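You operate a simulated robot arm through the tools that you are given. There is no shell and no other tool.

Carry out the task below with a simulated robot arm. There is one attempt and no reset: what you move stays moved.

Task
Label, fill and lid the blue bin as the yellow sign says.
Fine: park the blue lid in the corner by the sign, slot the matching card into the holder, put the matching goods inside, seat the lid again.
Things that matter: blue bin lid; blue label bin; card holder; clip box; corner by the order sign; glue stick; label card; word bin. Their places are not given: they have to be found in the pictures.

Only the result counts: the job must be done as asked and must still hold three seconds after the hand-in. Knocking over, shifting, dropping, spilling or breaking anything else fails it. Lids that push on must go on centred and level and be pressed home; caps that screw on are set level and turned clockwise until they are tight.

Robot
A 7-joint arm with a two-finger parallel gripper, fixed in place. Base frame: the origin is at the foot of the arm, x ahead of it, y to its left, z up. Readings come in cm, rad, newtons and seconds.
With the tool pointing down near the work surface it reaches from about 26 to 68 cm from the base axis. Its first joint turns from -2.897 to 2.897 rad. Payload 2.5 kg.
Tool frame: the origin (TCP) lies between the finger pads and is the grasp point; the fingertips stand 3 cm ahead of it; z points along the fingers, y is the line along which they close. The gripper opens to 9.4 cm. The fingers are 2.8 cm wide and 1 cm thick; the gripper's body (5 by 9.6 cm) begins 5.5 cm behind the TCP.
Orientation is told as [roll, pitch, yaw] about the base's x, y, z axes, in that order, counted from this pose: with the fingers straight down and closing along the base's y, the tool's x points along the base's -x, its y along +y and its z along -z.

Tools
- The arm moves only by the tool servo_tool. Its argument "motion" is a list of rows, each a list of 6 numbers: the shift along the tool's x, y, z in cm, then the turn, a rotation vector about the tool's x, y, z in rad. In form: [[dx, dy, dz, ax, ay, az], ...]. A call has 1 to 20 rows; each row shifts and turns the commanded pose from where the row before left it, along the tool's axes as they then stand. "fingers" is the gripper command, from -1 (fully open) to 1 (shut), values between in proportion, set as the call begins (left out, the last holds). Rows are played at 5 a second. More than 5 cm and 0.15 rad between two rows, or a gripper value outside its range, and nothing of the call is played. Where a pose cannot be reached the arm comes as near as it can. A force on the tool above 40 N (or 10 N above the force at the start of the call, whichever is more), or a blocked arm, ends the call early, and 0.2 s more pass. Each finger travels about 7.2 cm/s and halts on what it meets, pressing with about 44 N; the grip force reading is that of the motor and also rises with nothing between the fingers. The clock runs only during rows and for 0.2 s after the last one: add rows that do not move to give the fingers time. It gives the time, the measured TCP pose, the force on the tool (base axes), the opening and the grip force at its end, in the units of the frame above (readings bear some noise), with the torque about the TCP (base axes, N m) and any sound that the robot's microphone picked up.
- Cameras (640 x 400 px; columns grow to the right, rows downward): "scene" is fixed at [4.99, -49.96, 74.72]; the picture's right is [0.88, -0.48, 0.00], its down [-0.40, -0.74, -0.54] and it looks along [0.26, 0.48, -0.84] (base axes); focal length 272 px, centre (320, 200). "wrist" rides on the gripper at [7.6, 1.4, -10.2] in the tool frame; the picture's right is [-0.18, 0.98, 0.00], its down [-0.75, -0.14, -0.64] and it looks along [-0.63, -0.12, 0.77] (tool axes); focal length 243 px, centre (320, 200).
- get_image(camera): a new picture of that camera. The clock stands still meanwhile.
- measure_at(camera, pixels): for up to 12 pixels [column, row] of the newest picture of that camera ("zoom" is the newest enlarged one), the place [x, y, z] in the base frame of the surface seen there, good to about 0.2 cm. The clock stands still meanwhile.
- inspect(camera, box): a new picture of the part [left, top, right, bottom] of that camera's present view, enlarged. The clock stands still meanwhile.
- sign_off(): hands the job in; it is judged then, once.

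Unless the task says otherwise, let go and move clear before handing in.

The tools are called after "Call:" as name(argument=value, ...) on one line, values as JSON. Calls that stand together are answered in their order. servo_tool: Moves the arm, as the interface text tells. Its arguments: {"type":"object","properties":{"motion":{"type":"array","items":{"type":"array","items":{"type":"number"}}},"fingers":{"type":"number"}},"required":["motion"]} The other tools are called the same way: get_image (camera) takes a picture; measure_at (camera, pixels) gives the place of the surface under pixels of a picture; inspect (camera, box) takes an enlarged picture of a part of a camera's view; sign_off () hands the job in.

At the start:

```text
t: 0.0
position: [41.4, -19.92, 37.53]
orientation: [-0.001, 0.0, -0.001]
ft_force: [-0.2, -0.7, 0.1]
wrist_torque: [0.01, -0.01, -0.02]
gripper_width: 9.39
grip_force: 0.1
```

scene: 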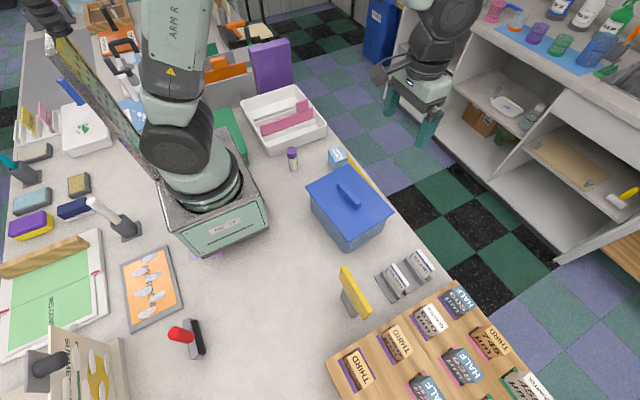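
wrist: 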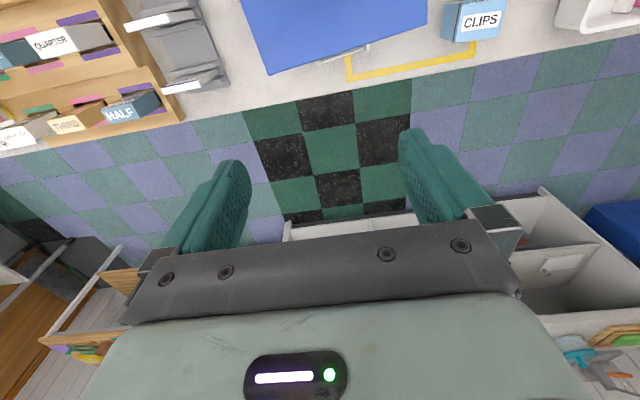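

The scene shows a blue bin with its lid at about (350,210), a yellow sign at (353,290), card holders near (405,272), a word-block rack at the lower right, and a CLIPS box at (337,157). I'll zoom in on these before I move.

Call:
inspect(camera="scene", box=[300, 230, 460, 330])

Call:
inspect(camera="scene", box=[320, 270, 560, 400])

Call:
inspect(camera="scene", box=[240, 80, 400, 260])

Call:
inspect(camera="wrist", box=[0, 0, 240, 150])

```text
4.00 times, centred on (380, 280) of scene
```

zoom: 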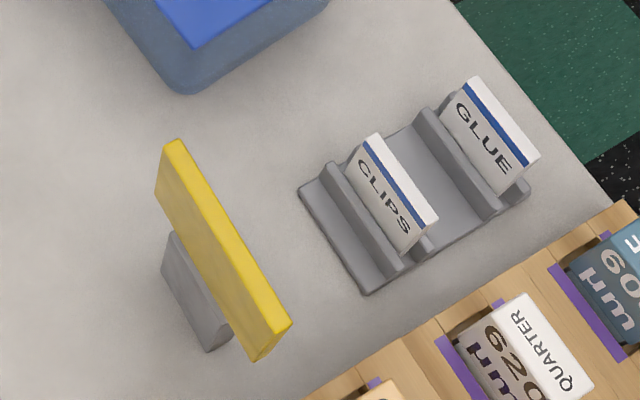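

```text
2.67 times, centred on (440, 335) of scene
```

zoom: 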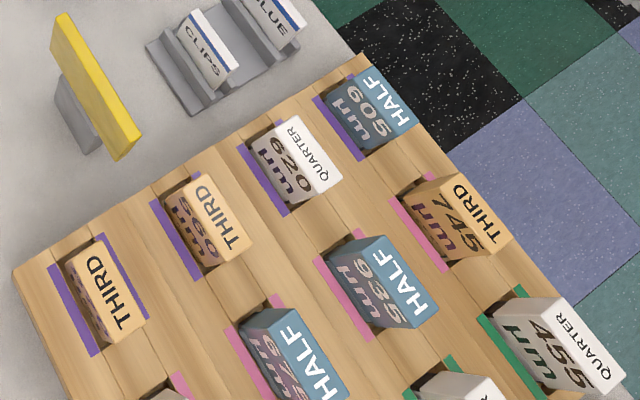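

```text
2.22 times, centred on (320, 170) of scene
```

zoom: 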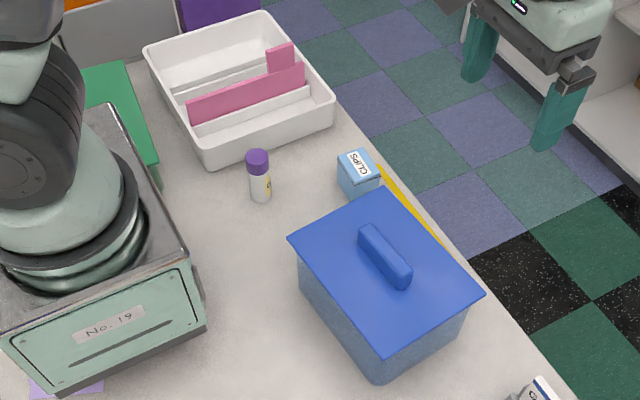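

```text
2.67 times, centred on (120, 75) of wrist
```

zoom: 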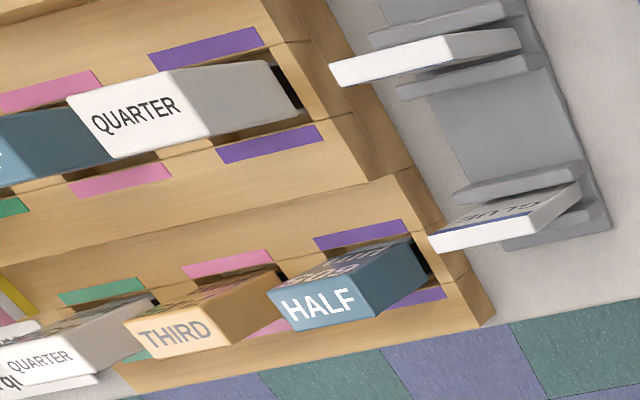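

I need the layout in base coordinates, so I'll measure the key points: sign, holders, cards, bin, lid handle, clip box, glue and yellow tape.

Call:
get_image(camera="scene")

Call:
measure_at(camera="scene", pixels=[[343, 268], [367, 314], [350, 305], [394, 264], [407, 283], [417, 252], [432, 270], [376, 277], [391, 302], [431, 278], [408, 262], [330, 290]])

Call:
measure_at(camera="scene", pixels=[[308, 189], [352, 168], [393, 210], [346, 237], [340, 186], [354, 205], [348, 194], [292, 151], [335, 152], [337, 165], [372, 176], [345, 245]])

```text
taken
```

scene: 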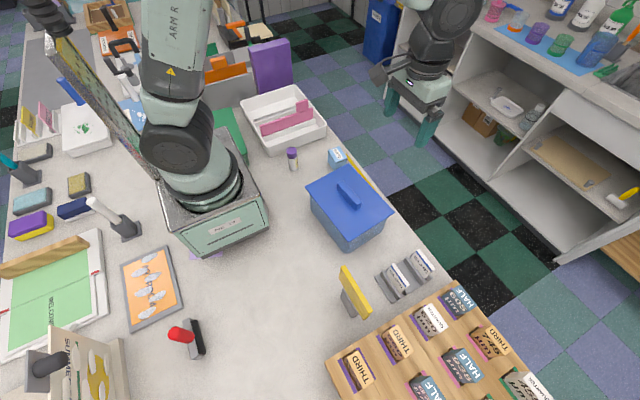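

```text
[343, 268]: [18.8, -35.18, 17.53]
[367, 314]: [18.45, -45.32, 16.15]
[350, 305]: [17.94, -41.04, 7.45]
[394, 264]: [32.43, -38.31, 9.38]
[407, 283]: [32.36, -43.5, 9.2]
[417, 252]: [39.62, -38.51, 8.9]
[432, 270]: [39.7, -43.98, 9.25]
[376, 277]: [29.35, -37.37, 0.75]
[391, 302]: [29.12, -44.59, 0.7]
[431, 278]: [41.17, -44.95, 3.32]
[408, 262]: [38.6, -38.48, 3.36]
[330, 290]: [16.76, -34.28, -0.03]
```

```text
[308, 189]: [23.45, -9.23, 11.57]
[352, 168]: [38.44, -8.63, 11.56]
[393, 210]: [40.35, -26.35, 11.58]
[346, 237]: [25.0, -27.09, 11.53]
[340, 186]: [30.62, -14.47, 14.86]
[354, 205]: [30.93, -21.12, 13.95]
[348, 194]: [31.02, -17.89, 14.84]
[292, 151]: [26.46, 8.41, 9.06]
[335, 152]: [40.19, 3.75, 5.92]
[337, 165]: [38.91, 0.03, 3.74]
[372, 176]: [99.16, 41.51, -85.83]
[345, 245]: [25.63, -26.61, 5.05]
```

The sign's face must point toward +x, since the scene camera sees only its blank back with the stand. I'll measure the free area near the sign and the rack, then swing the wrist camera round to read it.

Call:
measure_at(camera="scene", pixels=[[280, 290], [324, 360], [300, 390], [268, 205], [270, 235], [210, 255], [200, 340], [190, 330], [250, 395], [340, 330], [450, 275], [420, 235]])

Call:
inspect(camera="wrist", box=[220, 0, 540, 120])

Call:
measure_at(camera="wrist", pixels=[[349, 65], [350, 78], [474, 62], [472, 48], [410, 70], [300, 85], [500, 60], [240, 70], [330, 50], [460, 40], [465, 5], [200, 90]])

```text
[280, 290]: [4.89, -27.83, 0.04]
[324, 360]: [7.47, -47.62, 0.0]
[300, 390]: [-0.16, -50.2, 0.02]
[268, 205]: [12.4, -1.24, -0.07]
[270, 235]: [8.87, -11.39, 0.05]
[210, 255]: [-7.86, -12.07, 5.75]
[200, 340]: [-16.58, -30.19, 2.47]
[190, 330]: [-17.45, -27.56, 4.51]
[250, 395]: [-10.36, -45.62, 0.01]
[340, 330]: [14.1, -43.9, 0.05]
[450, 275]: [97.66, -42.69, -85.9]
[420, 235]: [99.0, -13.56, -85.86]
```

```text
2.00 times, centred on (380, 60) of wrist
```

zoom: 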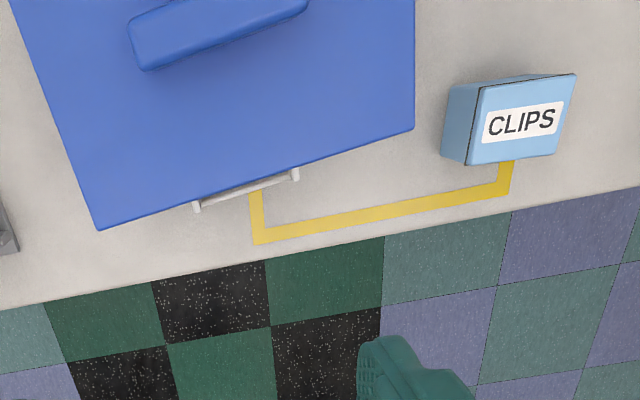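

```text
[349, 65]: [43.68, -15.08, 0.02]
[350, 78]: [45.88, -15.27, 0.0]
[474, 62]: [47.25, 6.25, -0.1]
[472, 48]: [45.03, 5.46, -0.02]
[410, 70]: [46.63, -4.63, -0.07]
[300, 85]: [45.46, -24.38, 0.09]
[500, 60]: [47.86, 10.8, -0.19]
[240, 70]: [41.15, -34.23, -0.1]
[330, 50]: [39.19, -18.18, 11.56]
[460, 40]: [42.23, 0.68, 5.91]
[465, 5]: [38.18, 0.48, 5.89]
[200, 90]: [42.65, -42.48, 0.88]
```

The bin's rail-type card holder is on its +x face (wrist zoom (195–298, 175–210)). I'll yaw the tool about -2.6 rad in place so the wrist camera looks back toward -x at the sign and holder.

Call:
servo_tool(motion=[[0, 0, 0, 0, 0, -0.145], [0, 0, 0, 0, 0, -0.145], [0, 0, 0, 0, 0, -0.145], [0, 0, 0, 0, 0, -0.145], [0, 0, 0, 0, 0, -0.145], [0, 0, 0, 0, 0, -0.145], [0, 0, 0, 0, 0, -0.145], [0, 0, 0, 0, 0, -0.145], [0, 0, 0, 0, 0, -0.145], [0, 0, 0, 0, 0, -0.145], [0, 0, 0, 0, 0, -0.145], [0, 0, 0, 0, 0, -0.145], [0, 0, 0, 0, 0, -0.145], [0, 0, 0, 0, 0, -0.145], [0, 0, 0, 0, 0, -0.145], [0, 0, 0, 0, 0, -0.145], [0, 0, 0, 0, 0, -0.145], [0, 0, 0, 0, 0, -0.145]])

Call:
get_image(camera="wrist")

```text
t: 3.8
position: [41.31, -20.11, 37.49]
orientation: [0.001, -0.001, 2.613]
ft_force: [0.1, 0.3, -0.9]
wrist_torque: [-0.03, -0.04, -0.02]
gripper_width: 9.42
grip_force: 0.0
```

```text
taken
```

wrist: 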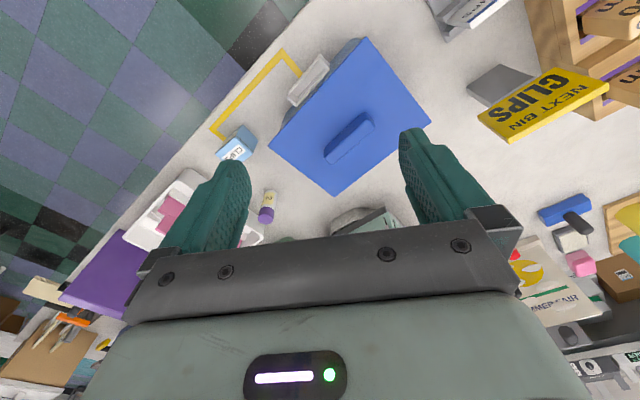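

The sign now shows "NEXT BIN CLIPS" at (540,100). I'll enlarge it along with the bin's holder, and look for any corner marking near the sign.

Call:
inspect(camera="wrist", box=[420, 40, 620, 160])

Call:
inspect(camera="wrist", box=[200, 30, 440, 200])

Call:
inspect(camera="wrist", box=[400, 0, 640, 60])

Call:
inspect(camera="wrist", box=[480, 60, 640, 260])

```text
3.20 times, centred on (520, 100) of wrist
```

zoom: 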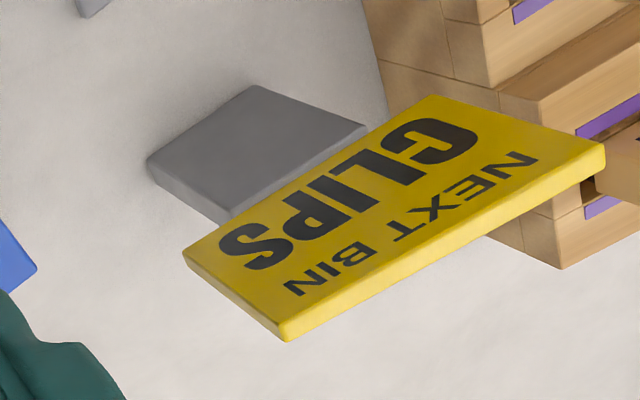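

```text
2.35 times, centred on (320, 115) of wrist
```

zoom: 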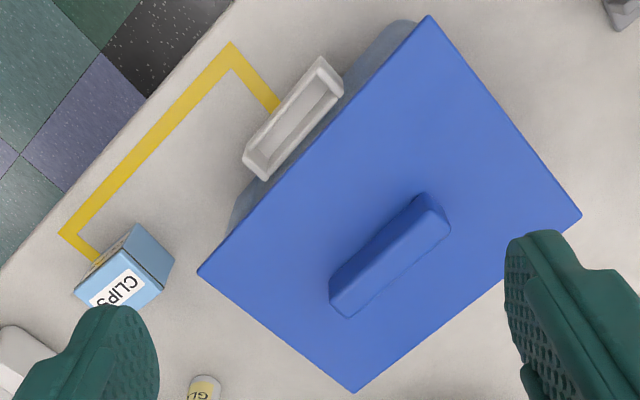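

```text
2.67 times, centred on (520, 30) of wrist
```

zoom: 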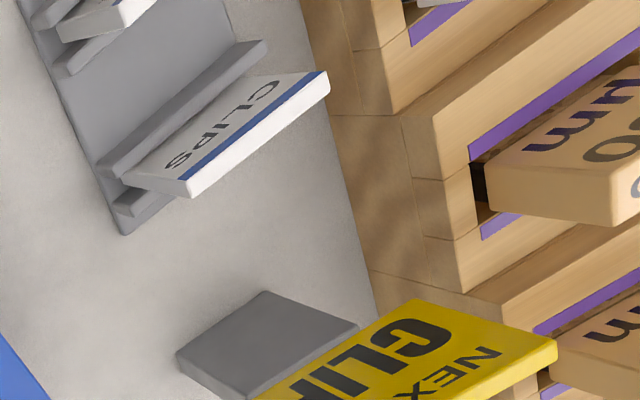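

```text
2.00 times, centred on (560, 160) of wrist
```

zoom: 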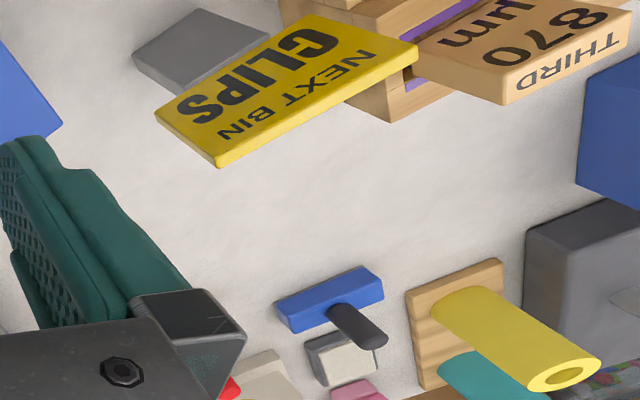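

The sign orders CLIPS; both faces of the card in the stand carry text, and the bin's holder is an open-topped pocket around (307,80). I'll measure the holder, the sign base and the rack from this viewpoint.

Call:
inspect(camera="wrist", box=[270, 40, 350, 120])

Call:
measure_at(camera="wrist", pixels=[[467, 86], [500, 64], [535, 76], [492, 105], [509, 143], [608, 84], [322, 58], [329, 70], [296, 104], [288, 95], [309, 78], [306, 82]])

Call:
measure_at(camera="wrist", pixels=[[269, 146], [366, 37], [430, 122], [334, 195], [326, 157], [374, 127], [350, 135], [243, 125], [253, 150], [232, 160], [222, 150], [600, 115]])

```text
5.00 times, centred on (310, 80) of wrist
```

zoom: 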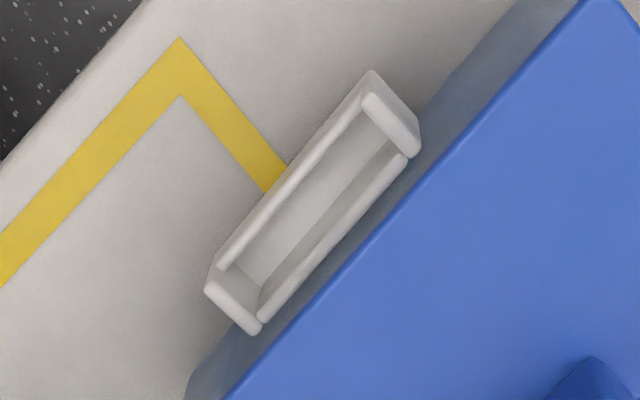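

```text
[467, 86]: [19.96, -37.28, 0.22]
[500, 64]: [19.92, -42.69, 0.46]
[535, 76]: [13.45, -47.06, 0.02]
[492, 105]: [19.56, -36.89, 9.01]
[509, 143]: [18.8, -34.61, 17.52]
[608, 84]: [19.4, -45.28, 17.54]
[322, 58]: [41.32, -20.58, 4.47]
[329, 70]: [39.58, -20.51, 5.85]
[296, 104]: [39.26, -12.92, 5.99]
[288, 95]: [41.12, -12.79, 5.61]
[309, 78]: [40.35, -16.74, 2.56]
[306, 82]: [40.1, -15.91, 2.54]
```

```text
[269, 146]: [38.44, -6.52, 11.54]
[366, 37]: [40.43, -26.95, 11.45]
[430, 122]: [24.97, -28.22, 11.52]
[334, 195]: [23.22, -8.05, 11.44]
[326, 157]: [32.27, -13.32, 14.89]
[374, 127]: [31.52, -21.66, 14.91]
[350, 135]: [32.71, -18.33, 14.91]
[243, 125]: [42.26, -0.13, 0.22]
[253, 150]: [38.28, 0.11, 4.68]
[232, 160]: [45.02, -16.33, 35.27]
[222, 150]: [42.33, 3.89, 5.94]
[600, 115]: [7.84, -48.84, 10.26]
```

The lid's corners put its centre at about (31.8,-17.4), turned ~0.09 rad, with a handle bar along y and its top at z=14.9. I'll yaw back to -1.48 so the fingers close across the handle and the camera sits on the +y side, away from the rack.

Call:
servo_tool(motion=[[0, 0, 0, 0, 0, 0.15], [0, 0, 0, 0, 0, 0.15], [0, 0, 0, 0, 0, 0.15], [0, 0, 0, 0, 0, 0.15], [0, 0, 0, 0, 0, 0.15], [0, 0, 0, 0, 0, 0.15], [0, 0, 0, 0, 0, 0.15], [0, 0, 0, 0, 0, 0.15], [0, 0, 0, 0, 0, 0.15], [0, 0, 0, 0, 0, 0.15], [0, 0, 0, 0, 0, 0.15], [0, 0, 0, 0, 0, 0.15], [0, 0, 0, 0, 0, 0.15], [0, 0, 0, 0, 0, 0.15], [0, 0, 0, 0, 0, 0.15], [0, 0, 0, 0, 0, 0.15], [0, 0, 0, 0, 0, 0.15], [0, 0, 0, 0, 0, 0.15], [0, 0, 0, 0, 0, 0.15], [0, 0, 0, 0, 0, 0.15]])

Call:
servo_tool(motion=[[0, 0, 0, 0, 0, 0.1365], [0, 0, 0, 0, 0, 0.1365], [0, 0, 0, 0, 0, 0.1365], [0, 0, 0, 0, 0, 0.1365], [0, 0, 0, 0, 0, 0.1365], [0, 0, 0, 0, 0, 0.1365], [0, 0, 0, 0, 0, 0.1365], [0, 0, 0, 0, 0, 0.1365], [0.9, -2.3, 0, 0, 0, 0], [0.9, -2.3, 0, 0, 0, 0], [0.9, -2.3, 0, 0, 0, 0], [0.82, -2.35, 0, 0, 0, 0], [0, 0, 3, 0, 0, 0], [0, 0, 3, 0, 0, 0], [0, 0, 3, 0, 0, 0], [0, 0, 2.5, 0, 0, 0], [0, 0, 0, 0, 0, 0]])

Call:
get_image(camera="wrist")

Call:
get_image(camera="scene")

```text
t: 8.0
position: [41.32, -20.0, 37.61]
orientation: [0.0, 0.001, -0.391]
ft_force: [0.1, 0.3, -0.1]
wrist_torque: [-0.01, 0.01, -0.01]
gripper_width: 9.43
grip_force: 0.1
```

```text
t: 11.6
position: [31.77, -17.44, 25.9]
orientation: [0.002, -0.001, -1.48]
ft_force: [0.2, 0.3, 0.3]
wrist_torque: [0.04, 0.01, 0.0]
gripper_width: 9.41
grip_force: 0.0
```

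```text
taken
```

wrist: 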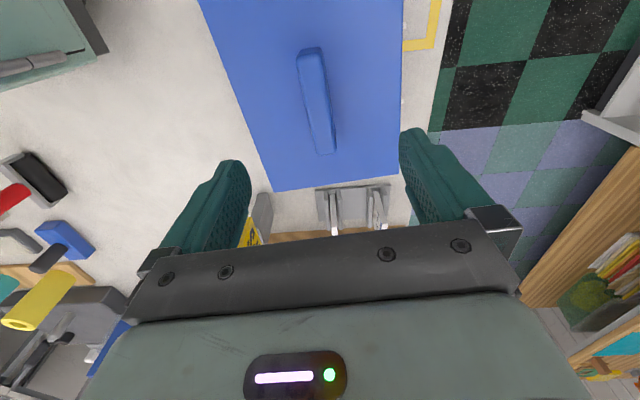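

```text
taken
```

scene: 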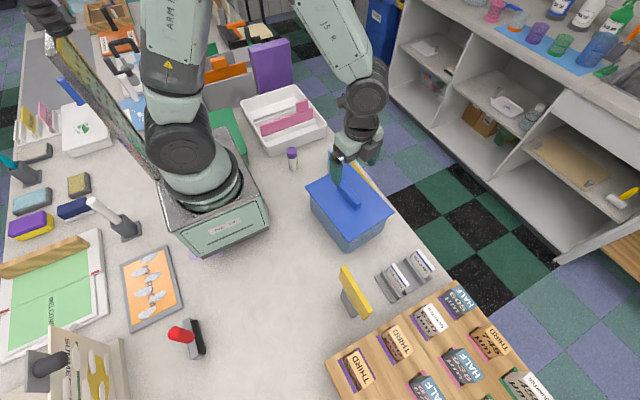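

The handle is visible at (297–325, 48–153) between the fingers. I'll measure its edges to centre the grip.

Call:
measure_at(camera="wrist", pixels=[[300, 56], [321, 54], [318, 148], [331, 146], [310, 70], [322, 130], [300, 150], [316, 110], [304, 80], [325, 80]])

Call:
measure_at(camera="scene", pixels=[[342, 290], [352, 318], [341, 300], [358, 316], [345, 310], [328, 358], [340, 385], [360, 350]])

```text
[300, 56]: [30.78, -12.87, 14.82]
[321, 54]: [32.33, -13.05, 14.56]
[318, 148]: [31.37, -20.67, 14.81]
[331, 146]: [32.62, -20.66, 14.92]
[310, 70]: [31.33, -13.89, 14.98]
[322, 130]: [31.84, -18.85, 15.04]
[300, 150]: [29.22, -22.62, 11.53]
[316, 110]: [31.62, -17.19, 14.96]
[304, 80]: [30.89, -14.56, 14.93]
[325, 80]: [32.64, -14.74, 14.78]
```

```text
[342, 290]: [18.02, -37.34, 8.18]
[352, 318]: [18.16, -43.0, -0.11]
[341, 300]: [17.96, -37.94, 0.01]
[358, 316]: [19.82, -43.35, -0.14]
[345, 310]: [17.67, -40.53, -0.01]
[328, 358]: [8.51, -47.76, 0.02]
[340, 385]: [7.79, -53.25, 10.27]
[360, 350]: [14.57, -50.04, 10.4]
```

The handle is about 1.6 cm wide and centred on (31.75,-17.3), top z=14.95, and the tool is already centred over it. I'll descend to z≈14.9, keeping the fingertips just above the lid plate, and close.

Call:
servo_tool(motion=[[0, 0, 3, 0, 0, 0], [0, 0, 3, 0, 0, 0], [0, 0, 2, 0, 0, 0], [0, 0, 1.5, 0, 0, 0], [0, 0, 1.0, 0, 0, 0], [0, 0, 0.5, 0, 0, 0], [0, 0, 0, 0, 0, 0]])

Call:
servo_tool(motion=[[0, 0, 0, 0, 0, 0], [0, 0, 0, 0, 0, 0], [0, 0, 0, 0, 0, 0], [0, 0, 0, 0, 0, 0], [0, 0, 0, 0, 0, 0]], fingers=1)

```text
t: 13.2
position: [31.92, -17.34, 15.09]
orientation: [-0.001, 0.0, -1.481]
ft_force: [-0.5, -0.3, -0.8]
wrist_torque: [0.01, 0.02, 0.04]
gripper_width: 9.41
grip_force: 0.0
```

```text
t: 14.4
position: [31.94, -17.32, 15.11]
orientation: [0.0, 0.001, -1.48]
ft_force: [0.6, -0.3, 0.3]
wrist_torque: [0.01, 0.0, 0.02]
gripper_width: 2.53
grip_force: 44.1
```

The fingers stopped on the handle at 2.53 cm with 44 N. I'll lift slowly and watch the force.

Call:
servo_tool(motion=[[0, 0, -0.3, 0, 0, 0], [0, 0, -0.5, 0, 0, 0], [0, 0, -0.7, 0, 0, 0], [0, 0, -1, 0, 0, 0], [0, 0, -1.5, 0, 0, 0], [0, 0, 0, 0, 0, 0]])

Call:
inspect(camera="scene", box=[270, 120, 430, 260])

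```text
t: 15.8
position: [31.82, -17.39, 19.07]
orientation: [0.001, 0.0, -1.48]
ft_force: [0.7, -0.1, -0.7]
wrist_torque: [-0.02, 0.0, -0.05]
gripper_width: 2.09
grip_force: 43.8
```

```text
2.86 times, centred on (350, 190) of scene
```

zoom: 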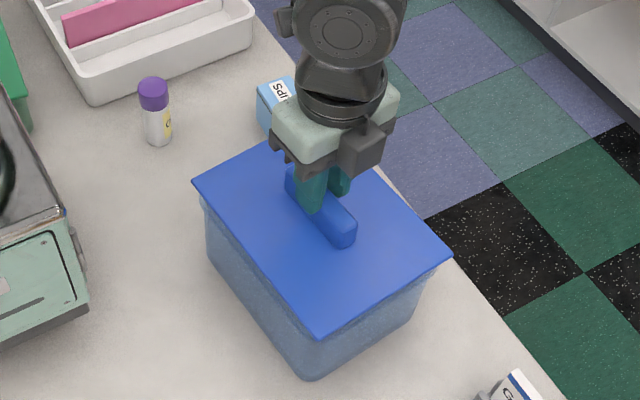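

The grip width changed to 2.09, so I need to check whether the lid actually rose. I'll measure its corners.

Call:
measure_at(camera="zoom", pixels=[[200, 182], [445, 252], [322, 330], [320, 250], [240, 200], [345, 232], [300, 190]])

Call:
get_image(camera="wrist")

```text
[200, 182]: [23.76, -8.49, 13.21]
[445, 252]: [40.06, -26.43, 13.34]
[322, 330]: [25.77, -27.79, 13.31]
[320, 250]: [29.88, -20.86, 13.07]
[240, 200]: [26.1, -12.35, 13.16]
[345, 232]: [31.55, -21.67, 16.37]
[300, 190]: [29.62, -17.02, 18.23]
```

```text
taken
```

wrist: 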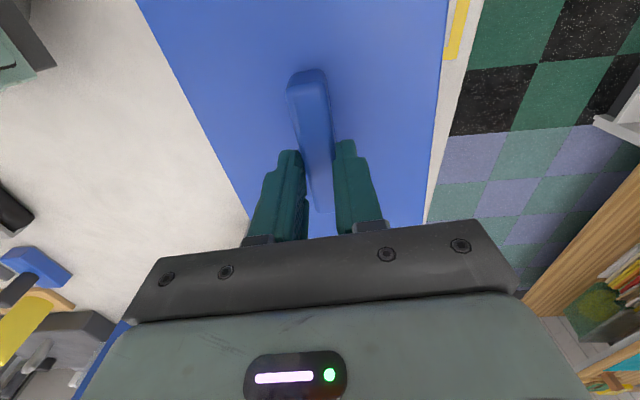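

The lid rose only ~1.6 cm while the hand rose 4 cm, so the grip slipped up the handle. I'll look closely at the handle shape before deciding.

Call:
inspect(camera="wrist", box=[230, 50, 430, 250])

Call:
inspect(camera="scene", box=[320, 140, 400, 200])

Call:
inspect(camera="scene", box=[300, 170, 400, 260])

```text
2.00 times, centred on (330, 150) of wrist
```

zoom: 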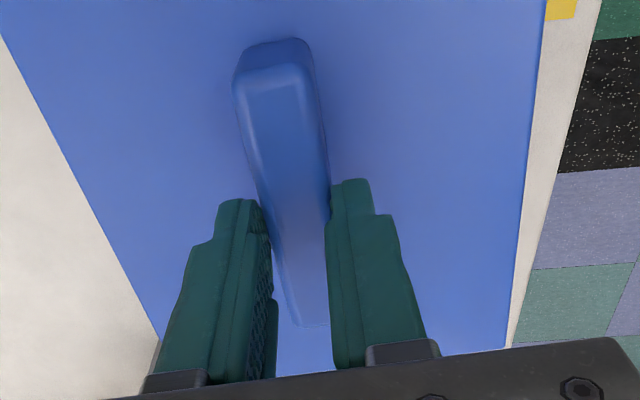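

```text
6.67 times, centred on (360, 170) of scene
```

zoom: 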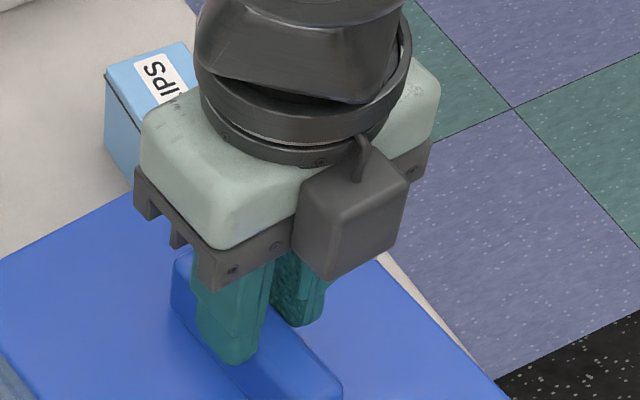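

```text
4.44 times, centred on (350, 215) of scene
```

zoom: 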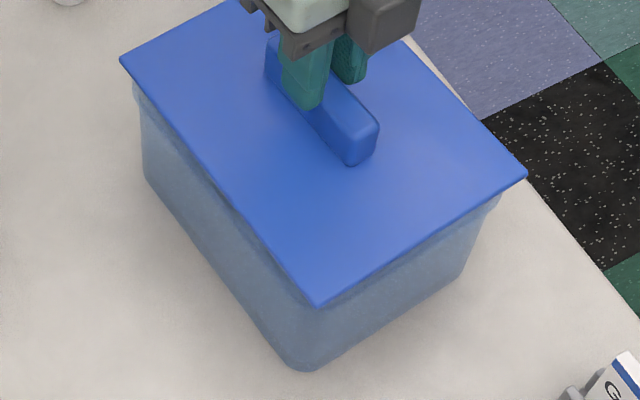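

The lid is level and popped about 1.6 cm up, with the fingers now holding just the top of the handle. I'll lower it back onto the bin, regrip deeper, and lift again now that the snap is released.

Call:
servo_tool(motion=[[0, 0, 0.4, 0, 0, 0], [0, 0, 0.4, 0, 0, 0], [0, 0, 0.4, 0, 0, 0], [0, 0, 0.2, 0, 0, 0], [0, 0, 0, 0, 0, 0]])

Call:
inspect(camera="scene", box=[300, 160, 400, 260])

Call:
measure_at(camera="zoom", pixels=[[230, 220], [320, 250], [280, 180], [300, 290], [400, 250]])

```text
t: 17.0
position: [31.96, -17.38, 17.68]
orientation: [0.001, -0.002, -1.481]
ft_force: [0.3, 0.5, -0.5]
wrist_torque: [0.03, 0.01, 0.0]
gripper_width: 2.08
grip_force: 43.9
```

```text
4.00 times, centred on (350, 210) of scene
```

zoom: 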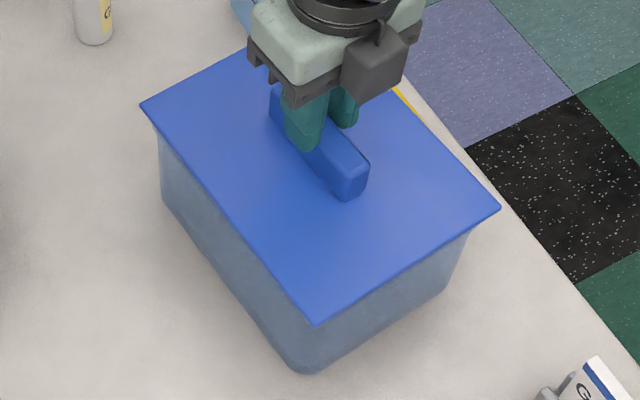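

```text
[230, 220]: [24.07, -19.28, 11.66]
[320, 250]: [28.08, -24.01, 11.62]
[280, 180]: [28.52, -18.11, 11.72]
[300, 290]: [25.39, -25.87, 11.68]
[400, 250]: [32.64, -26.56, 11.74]
```

The lid rests loosely at z≈11.7. I'll open, go down to z≈15.2 and regrip.

Call:
servo_tool(motion=[[0, 0, 0, 0, 0, 0], [0, 0, 0, 0, 0, 0], [0, 0, 0.8, 0, 0, 0], [0, 0, 0.8, 0, 0, 0], [0, 0, 0.7, 0, 0, 0], [0, 0, 0, 0, 0, 0]], fingers=-0.3)

Call:
servo_tool(motion=[[0, 0, 0, 0, 0, 0], [0, 0, 0, 0, 0, 0], [0, 0, 0, 0, 0, 0], [0, 0, 0, 0, 0, 0], [0, 0, 0, 0, 0, 0], [0, 0, 0, 0, 0, 0]], fingers=1)

Call:
servo_tool(motion=[[0, 0, -0.2, 0, 0, 0], [0, 0, -0.2, 0, 0, 0], [0, 0, -0.2, 0, 0, 0], [0, 0, -0.3, 0, 0, 0], [0, 0, -0.3, 0, 0, 0], [0, 0, -0.3, 0, 0, 0], [0, 0, 0, 0, 0, 0]])

Call:
inspect(camera="scene", box=[300, 160, 400, 260])

Call:
measure_at(camera="zoom", pixels=[[230, 220], [320, 250], [280, 180], [300, 290], [400, 250]])

```text
t: 18.4
position: [31.86, -17.4, 15.29]
orientation: [-0.003, 0.0, -1.48]
ft_force: [0.1, 0.2, -0.8]
wrist_torque: [0.01, -0.02, 0.01]
gripper_width: 6.11
grip_force: 0.1
```

```text
t: 19.2
position: [31.95, -17.45, 15.45]
orientation: [0.003, 0.0, -1.48]
ft_force: [-2.8, 0.8, 11.8]
wrist_torque: [-0.03, 0.19, -0.01]
gripper_width: 2.1
grip_force: 43.5
stopped in row 4: the force on the tool passed its limit at 42 N (the readings are from after the stop); the commanded pose is now the measured one
```

```text
t: 20.9
position: [31.9, -17.48, 17.06]
orientation: [0.003, 0.0, -1.481]
ft_force: [-0.3, 0.4, -0.2]
wrist_torque: [-0.01, 0.0, 0.01]
gripper_width: 2.06
grip_force: 44.1
```

```text
4.00 times, centred on (350, 210) of scene
```

zoom: 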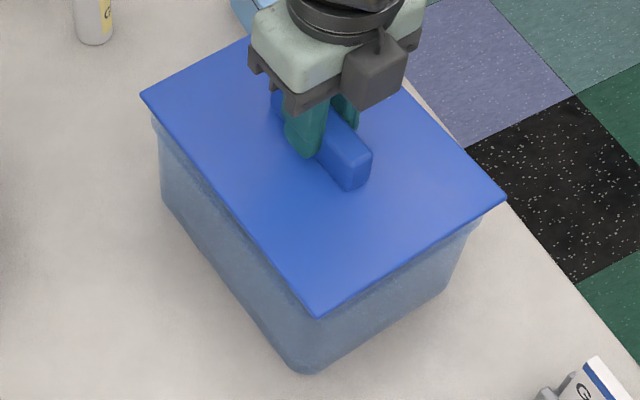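

```text
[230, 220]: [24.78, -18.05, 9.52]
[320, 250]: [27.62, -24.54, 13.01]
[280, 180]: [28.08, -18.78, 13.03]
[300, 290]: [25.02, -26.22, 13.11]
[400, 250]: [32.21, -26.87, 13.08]
```

The lid is at 13.05 with the hand at 17.06, so this grip is holding with about 2.4 cm of engagement. I'll continue the lift in steps.

Call:
servo_tool(motion=[[0, 0, -0.5, 0, 0, 0], [0, 0, -0.8, 0, 0, 0], [0, 0, -1, 0, 0, 0], [0, 0, -1.2, 0, 0, 0], [0, 0, -1.5, 0, 0, 0], [0, 0, 0, 0, 0, 0]])

Call:
inspect(camera="scene", box=[290, 130, 410, 260])

Call:
measure_at(camera="zoom", pixels=[[230, 220], [320, 250], [280, 180], [300, 270], [400, 220]])

```text
t: 22.2
position: [31.92, -17.28, 21.88]
orientation: [0.003, -0.002, -1.482]
ft_force: [0.5, -0.6, -0.7]
wrist_torque: [-0.01, -0.02, 0.02]
gripper_width: 2.08
grip_force: 44.1
```

```text
3.08 times, centred on (350, 195) of scene
```

zoom: 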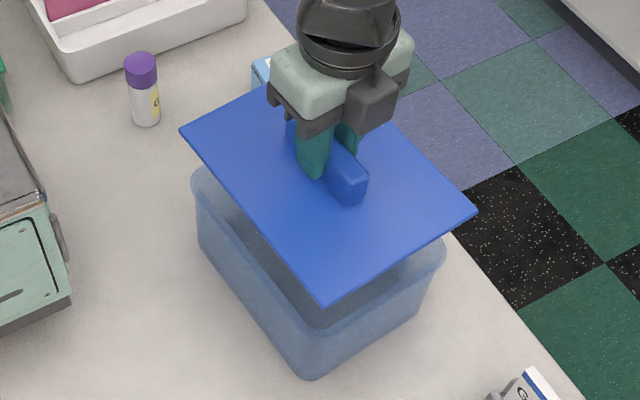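

```text
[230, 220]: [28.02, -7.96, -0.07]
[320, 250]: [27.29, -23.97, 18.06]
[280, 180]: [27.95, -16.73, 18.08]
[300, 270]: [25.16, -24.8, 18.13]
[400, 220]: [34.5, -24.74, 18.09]
```

The lid is clear of the bin and level at z≈18.1, and the open tub is visible below. I'll raise it above the sign's height (17.5), square it up, and carry it to the free corner between the sign (x≈18) and the rack (y≈-48).

Call:
servo_tool(motion=[[0, 0, -2, 0, 0, 0], [0, 0, -2, 0, 0, 0], [0, 0, -2, 0, 0, 0.0], [0, 0, 0, 0, 0, 0.045], [0, 0, 0, 0, 0, 0.0446], [-1.0, -1.2, 0, 0, 0, 0], [-1.9, -2.3, 0, 0, 0, 0], [-1.9, -2.3, 0, 0, 0, 0], [-1.9, -2.3, 0, 0, 0, 0], [-1.9, -2.3, 0, 0, 0, 0], [-1.9, -2.3, 0, 0, 0, 0], [-1.9, -2.3, 0, 0, 0, 0], [-1.9, -2.3, 0, 0, 0, 0], [-1.9, -2.3, 0, 0, 0, 0], [-1.9, -2.3, 0, 0, 0, 0], [-1.12, -1.32, 0, 0, 0, 0], [0, 0, 0, 0, 0, 0]])

Call:
get_image(camera="scene")

Call:
get_image(camera="wrist")

```text
t: 25.9
position: [8.55, -36.75, 27.89]
orientation: [0.002, 0.0, -1.57]
ft_force: [0.1, -0.7, -0.4]
wrist_torque: [-0.01, 0.04, 0.01]
gripper_width: 2.09
grip_force: 44.2
```

```text
taken
```

scene: 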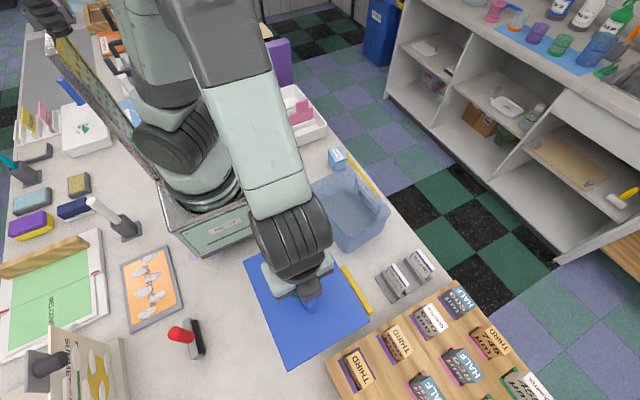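

```text
taken
```

wrist: 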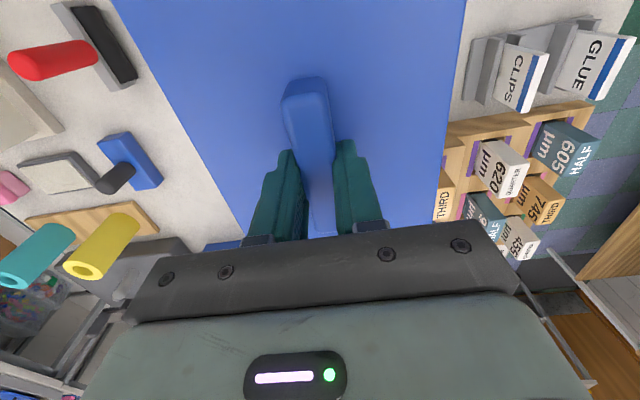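

The lid is above the parking spot. I'll measure its corners to check clearance from the sign and rack before lowering.

Call:
measure_at(camera="scene", pixels=[[246, 263], [288, 367], [366, 316], [340, 275], [260, 310], [335, 330]])

Call:
measure_at(camera="wrist", pixels=[[240, 225], [440, 160], [464, 10], [120, 15], [100, 60], [130, 75], [440, 190], [150, 180]])

```text
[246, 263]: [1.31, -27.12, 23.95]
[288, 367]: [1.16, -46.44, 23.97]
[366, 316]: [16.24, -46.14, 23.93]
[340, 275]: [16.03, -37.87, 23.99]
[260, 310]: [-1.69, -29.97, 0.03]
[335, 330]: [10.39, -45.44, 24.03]
```

```text
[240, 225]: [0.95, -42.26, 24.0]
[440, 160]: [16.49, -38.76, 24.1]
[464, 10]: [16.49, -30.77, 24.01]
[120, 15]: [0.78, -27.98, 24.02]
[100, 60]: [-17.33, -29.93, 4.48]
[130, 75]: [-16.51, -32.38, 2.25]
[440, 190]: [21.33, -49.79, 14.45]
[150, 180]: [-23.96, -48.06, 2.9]
```

The lid spans x 0.9–16.4 and y -26.8 to -46.7 and is level. I'll nudge it +0.7 in y for rack clearance and lower it to about z 8.5 for the tool.

Call:
servo_tool(motion=[[0.7, 0, 0, 0, 0, 0], [0, 0, 2.5, 0, 0, 0], [0, 0, 3, 0, 0, 0], [0, 0, 3, 0, 0, 0], [0, 0, 3, 0, 0, 0], [0, 0, 3, 0, 0, 0], [0, 0, 2.5, 0, 0, 0], [0, 0, 1.5, 0, 0, 0], [0, 0, 0.9, 0, 0, 0], [0, 0, 0, 0, 0, 0]])

Call:
get_image(camera="scene")

Call:
get_image(camera="wrist")

```text
t: 28.1
position: [8.7, -35.98, 8.42]
orientation: [0.005, 0.001, -1.573]
ft_force: [0.1, 0.6, -0.4]
wrist_torque: [-0.04, 0.03, -0.02]
gripper_width: 2.1
grip_force: 43.7
```

```text
taken
```

scene: 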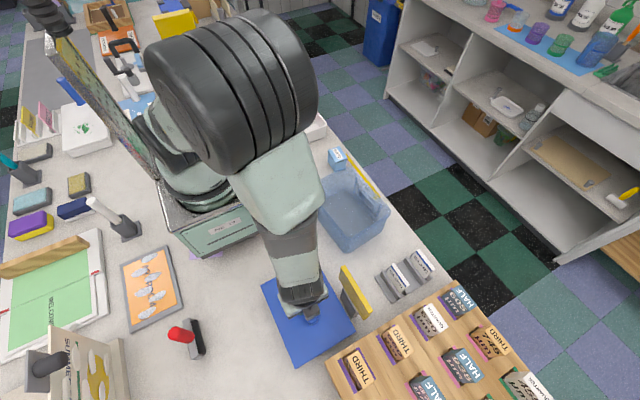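

```text
taken
```

wrist: 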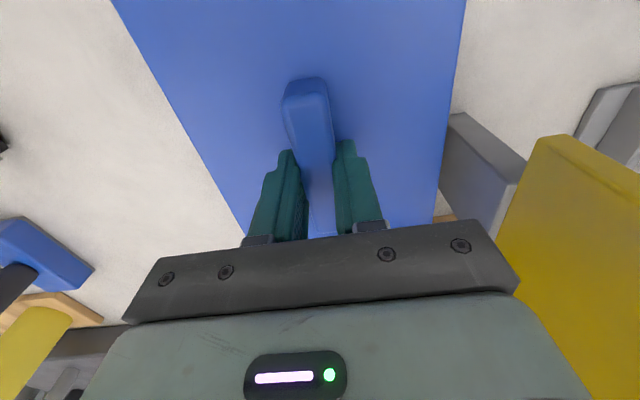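

The lid is just above the table and clear of the sign. I'll lower in small steps until contact shows.

Call:
servo_tool(motion=[[0, 0, 0.5, 0, 0, 0], [0, 0, 0.5, 0, 0, 0], [0, 0, 0.3, 0, 0, 0], [0, 0, 0.3, 0, 0, 0], [0, 0, 0.2, 0, 0, 0], [0, 0, 0, 0, 0, 0]])

Call:
measure_at(camera="wrist", pixels=[[240, 100], [400, 100], [360, 30], [130, 20]])

```text
t: 29.4
position: [8.78, -35.97, 6.8]
orientation: [0.002, 0.0, -1.567]
ft_force: [-0.3, 0.5, 0.1]
wrist_torque: [0.01, -0.02, -0.03]
gripper_width: 2.08
grip_force: 43.9
```

```text
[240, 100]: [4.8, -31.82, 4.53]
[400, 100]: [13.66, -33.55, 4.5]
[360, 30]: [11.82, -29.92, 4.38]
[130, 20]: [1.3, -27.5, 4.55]
```

Call:
servo_tool(motion=[[0, 0, 0.2, 0, 0, 0], [0, 0, 0.2, 0, 0, 0], [0, 0, 0.2, 0, 0, 0], [0, 0, 0.2, 0, 0, 0], [0, 0, 0.15, 0, 0, 0], [0, 0, 0, 0, 0, 0]])

Call:
get_image(camera="wrist")

Call:
measure_at(camera="wrist", pixels=[[240, 100], [400, 100], [360, 30], [130, 20]])

```text
t: 30.9
position: [8.69, -36.01, 5.84]
orientation: [0.001, -0.001, -1.572]
ft_force: [-0.5, 0.3, -0.8]
wrist_torque: [0.0, 0.01, -0.02]
gripper_width: 2.09
grip_force: 43.7
```

```text
taken
```

wrist: 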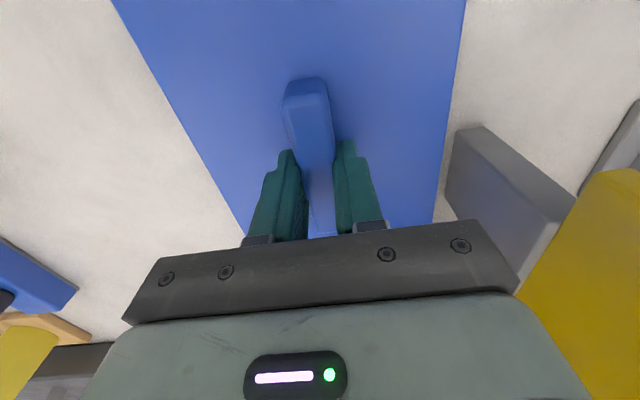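

```text
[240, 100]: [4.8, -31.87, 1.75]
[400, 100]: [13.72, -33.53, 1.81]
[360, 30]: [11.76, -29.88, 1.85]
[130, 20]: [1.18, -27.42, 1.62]
```

Call:
servo_tool(motion=[[0, 0, 0.15, 0, 0, 0], [0, 0, 0.15, 0, 0, 0], [0, 0, 0.15, 0, 0, 0], [0, 0, 0.1, 0, 0, 0], [0, 0, 0, 0, 0, 0]])

```text
t: 32.2
position: [8.79, -36.04, 5.36]
orientation: [0.002, -0.001, -1.572]
ft_force: [-0.2, 3.1, 11.1]
wrist_torque: [0.03, 0.22, 0.04]
gripper_width: 2.07
grip_force: 44.6
stopped in row 5: the force on the tool passed its limit at 41 N (the readings are from after the stop); the commanded pose is now the measured one
```

Contact is confirmed at 11 N residual with the lid resting on the table, so I'll release and rise straight up.

Call:
servo_tool(motion=[[0, 0, 0, 0, 0, 0], [0, 0, 0, 0, 0, 0], [0, 0, 0, 0, 0, 0], [0, 0, -0.5, 0, 0, 0], [0, 0, -1.5, 0, 0, 0], [0, 0, -3, 0, 0, 0], [0, 0, -4, 0, 0, 0], [0, 0, -4, 0, 0, 0], [0, 0, -4, 0, 0, 0], [0, 0, -4, 0, 0, 0], [0, 0, 0, 0, 0, 0]], fingers=-0.2)

Call:
get_image(camera="scene")

Call:
get_image(camera="wrist")

```text
t: 34.6
position: [8.63, -35.94, 26.33]
orientation: [0.003, -0.001, -1.57]
ft_force: [-0.1, -0.4, 0.3]
wrist_torque: [0.0, 0.03, 0.0]
gripper_width: 5.66
grip_force: 0.1
```

```text
taken
```

scene: 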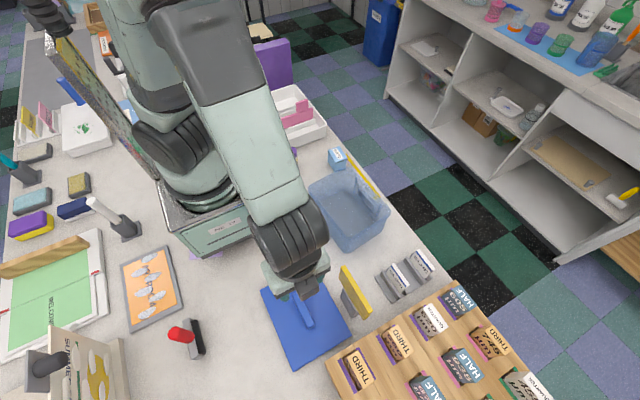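

```text
taken
```

wrist: 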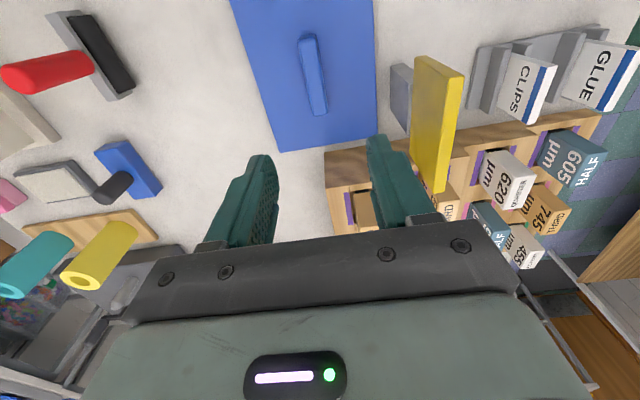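

The lid is parked flat between the sign and the rack. Next I'll move at height over to the card stand to look at the CLIPS card.

Call:
servo_tool(motion=[[0.3, 2, 0, 0, 0, 0], [0.4, 3, 0, 0, 0, 0], [0.4, 3, 0, 0, 0, 0], [0.4, 3, 0, 0, 0, 0], [0.4, 3, 0, 0, 0, 0], [0.4, 3, 0, 0, 0, 0], [0.4, 3, 0, 0, 0, 0], [0.24, 3, 0, 0, 0, 0], [0, 1.07, 0, 0, 0, 0], [0, 0, 0, 0, 0, 0]])

Call:
get_image(camera="wrist")

Call:
inspect(camera="wrist", box=[250, 60, 410, 180])

Call:
get_image(camera="scene")

```text
t: 36.8
position: [32.72, -33.13, 26.36]
orientation: [0.003, 0.002, -1.571]
ft_force: [0.8, 0.2, 0.5]
wrist_torque: [0.0, -0.02, 0.01]
gripper_width: 5.62
grip_force: 0.1
```

```text
taken
```

wrist: 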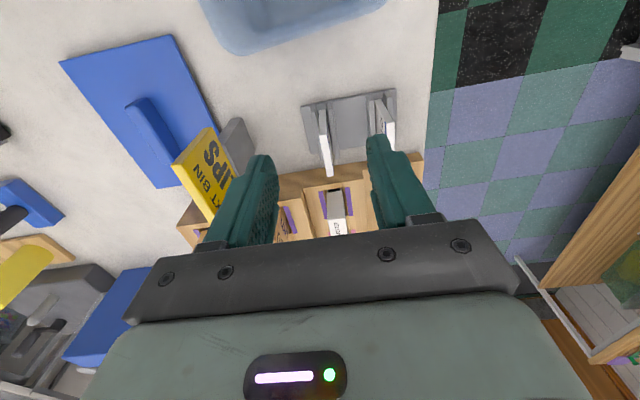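

```text
3.33 times, centred on (330, 120) of wrist
```

zoom: 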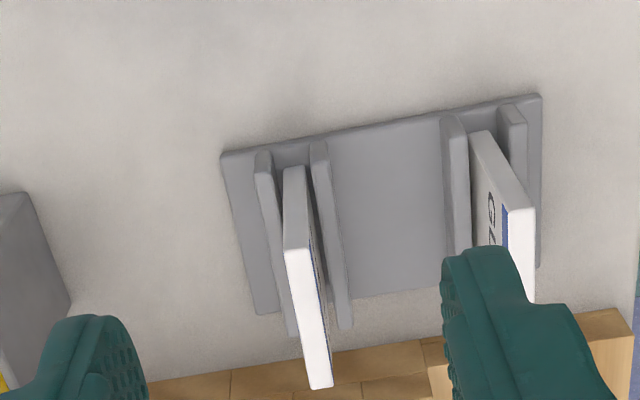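

```text
taken
```

scene: 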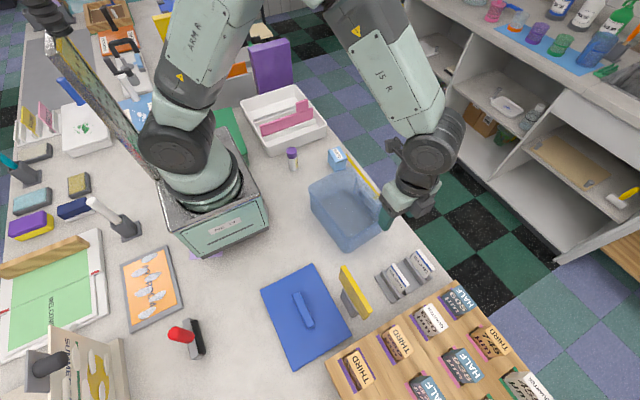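

I see the CLIPS card's top edge in the zoom from (297,250) to (322,388). I'll measure the card and stand carefully.

Call:
measure_at(camera="zoom", pixels=[[298, 258], [320, 380], [288, 256], [306, 254], [313, 384], [329, 380], [294, 190], [264, 160], [320, 150], [340, 320], [285, 325], [312, 320]])

Call:
inspect(camera="wrist", box=[280, 80, 360, 180])

Call:
inspect(camera="scene", box=[370, 230, 450, 310])

```text
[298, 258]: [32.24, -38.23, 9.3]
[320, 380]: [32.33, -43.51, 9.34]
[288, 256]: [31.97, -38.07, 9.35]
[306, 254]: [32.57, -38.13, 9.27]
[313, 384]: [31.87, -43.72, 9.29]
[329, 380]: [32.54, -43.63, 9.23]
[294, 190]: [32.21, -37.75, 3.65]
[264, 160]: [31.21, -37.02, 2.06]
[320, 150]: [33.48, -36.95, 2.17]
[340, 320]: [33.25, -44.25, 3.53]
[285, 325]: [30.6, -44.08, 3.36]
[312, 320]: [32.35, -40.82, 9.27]
```

```text
4.00 times, centred on (320, 130) of wrist
```

zoom: 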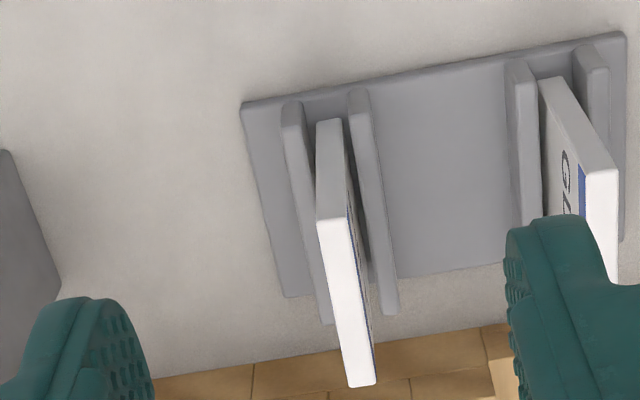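

```text
5.00 times, centred on (410, 270) of scene
```

zoom: 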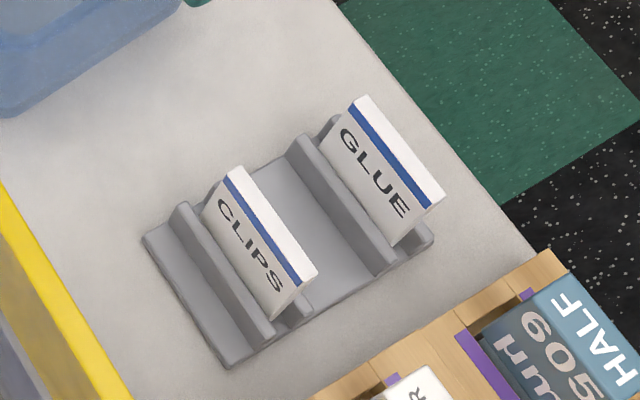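

The card is upright, 0.65 cm thick and ~5.8 cm wide (y -37.9 to -43.7), with its top at z=9.3. Now I'll move over the bin's pocket to measure it from nearly straight above.

Call:
servo_tool(motion=[[2, 1, 0, 0, 0, 0], [3, 1.4, 0, 0, 0, 0], [3, 1.5, 0, 0, 0, 0], [3.1, 1.4, 0, 0, 0, 0], [0, 0, 2.4, 0, 0, 0], [0, 0, 0, 0, 0, 0]])

Call:
get_image(camera="wrist")

Call:
inspect(camera="wrist", box=[280, 20, 440, 140])

```text
t: 38.2
position: [38.01, -21.87, 24.1]
orientation: [0.004, 0.0, -1.572]
ft_force: [0.7, 0.1, 0.3]
wrist_torque: [0.0, 0.0, 0.01]
gripper_width: 5.65
grip_force: 0.1
```

```text
taken
```

wrist: 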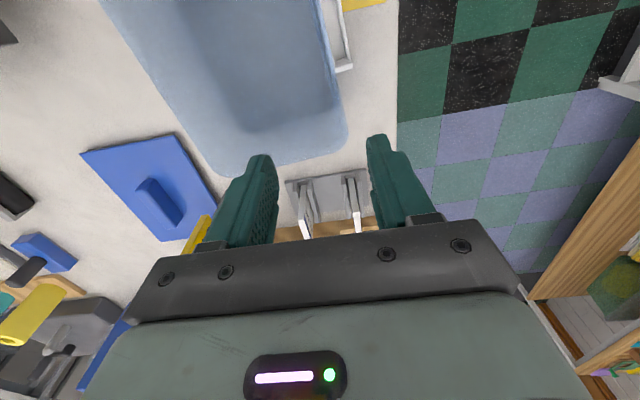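

```text
3.33 times, centred on (360, 80) of wrist
```

zoom: 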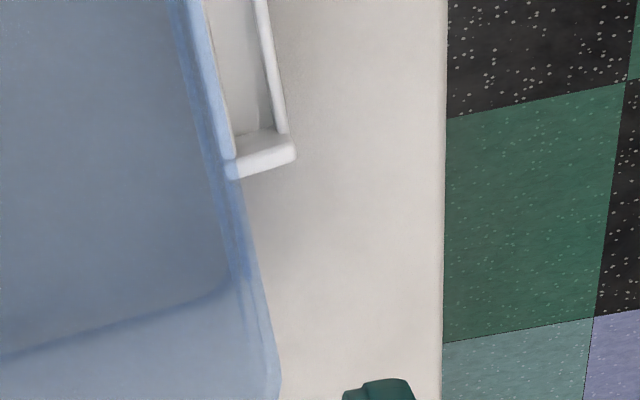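

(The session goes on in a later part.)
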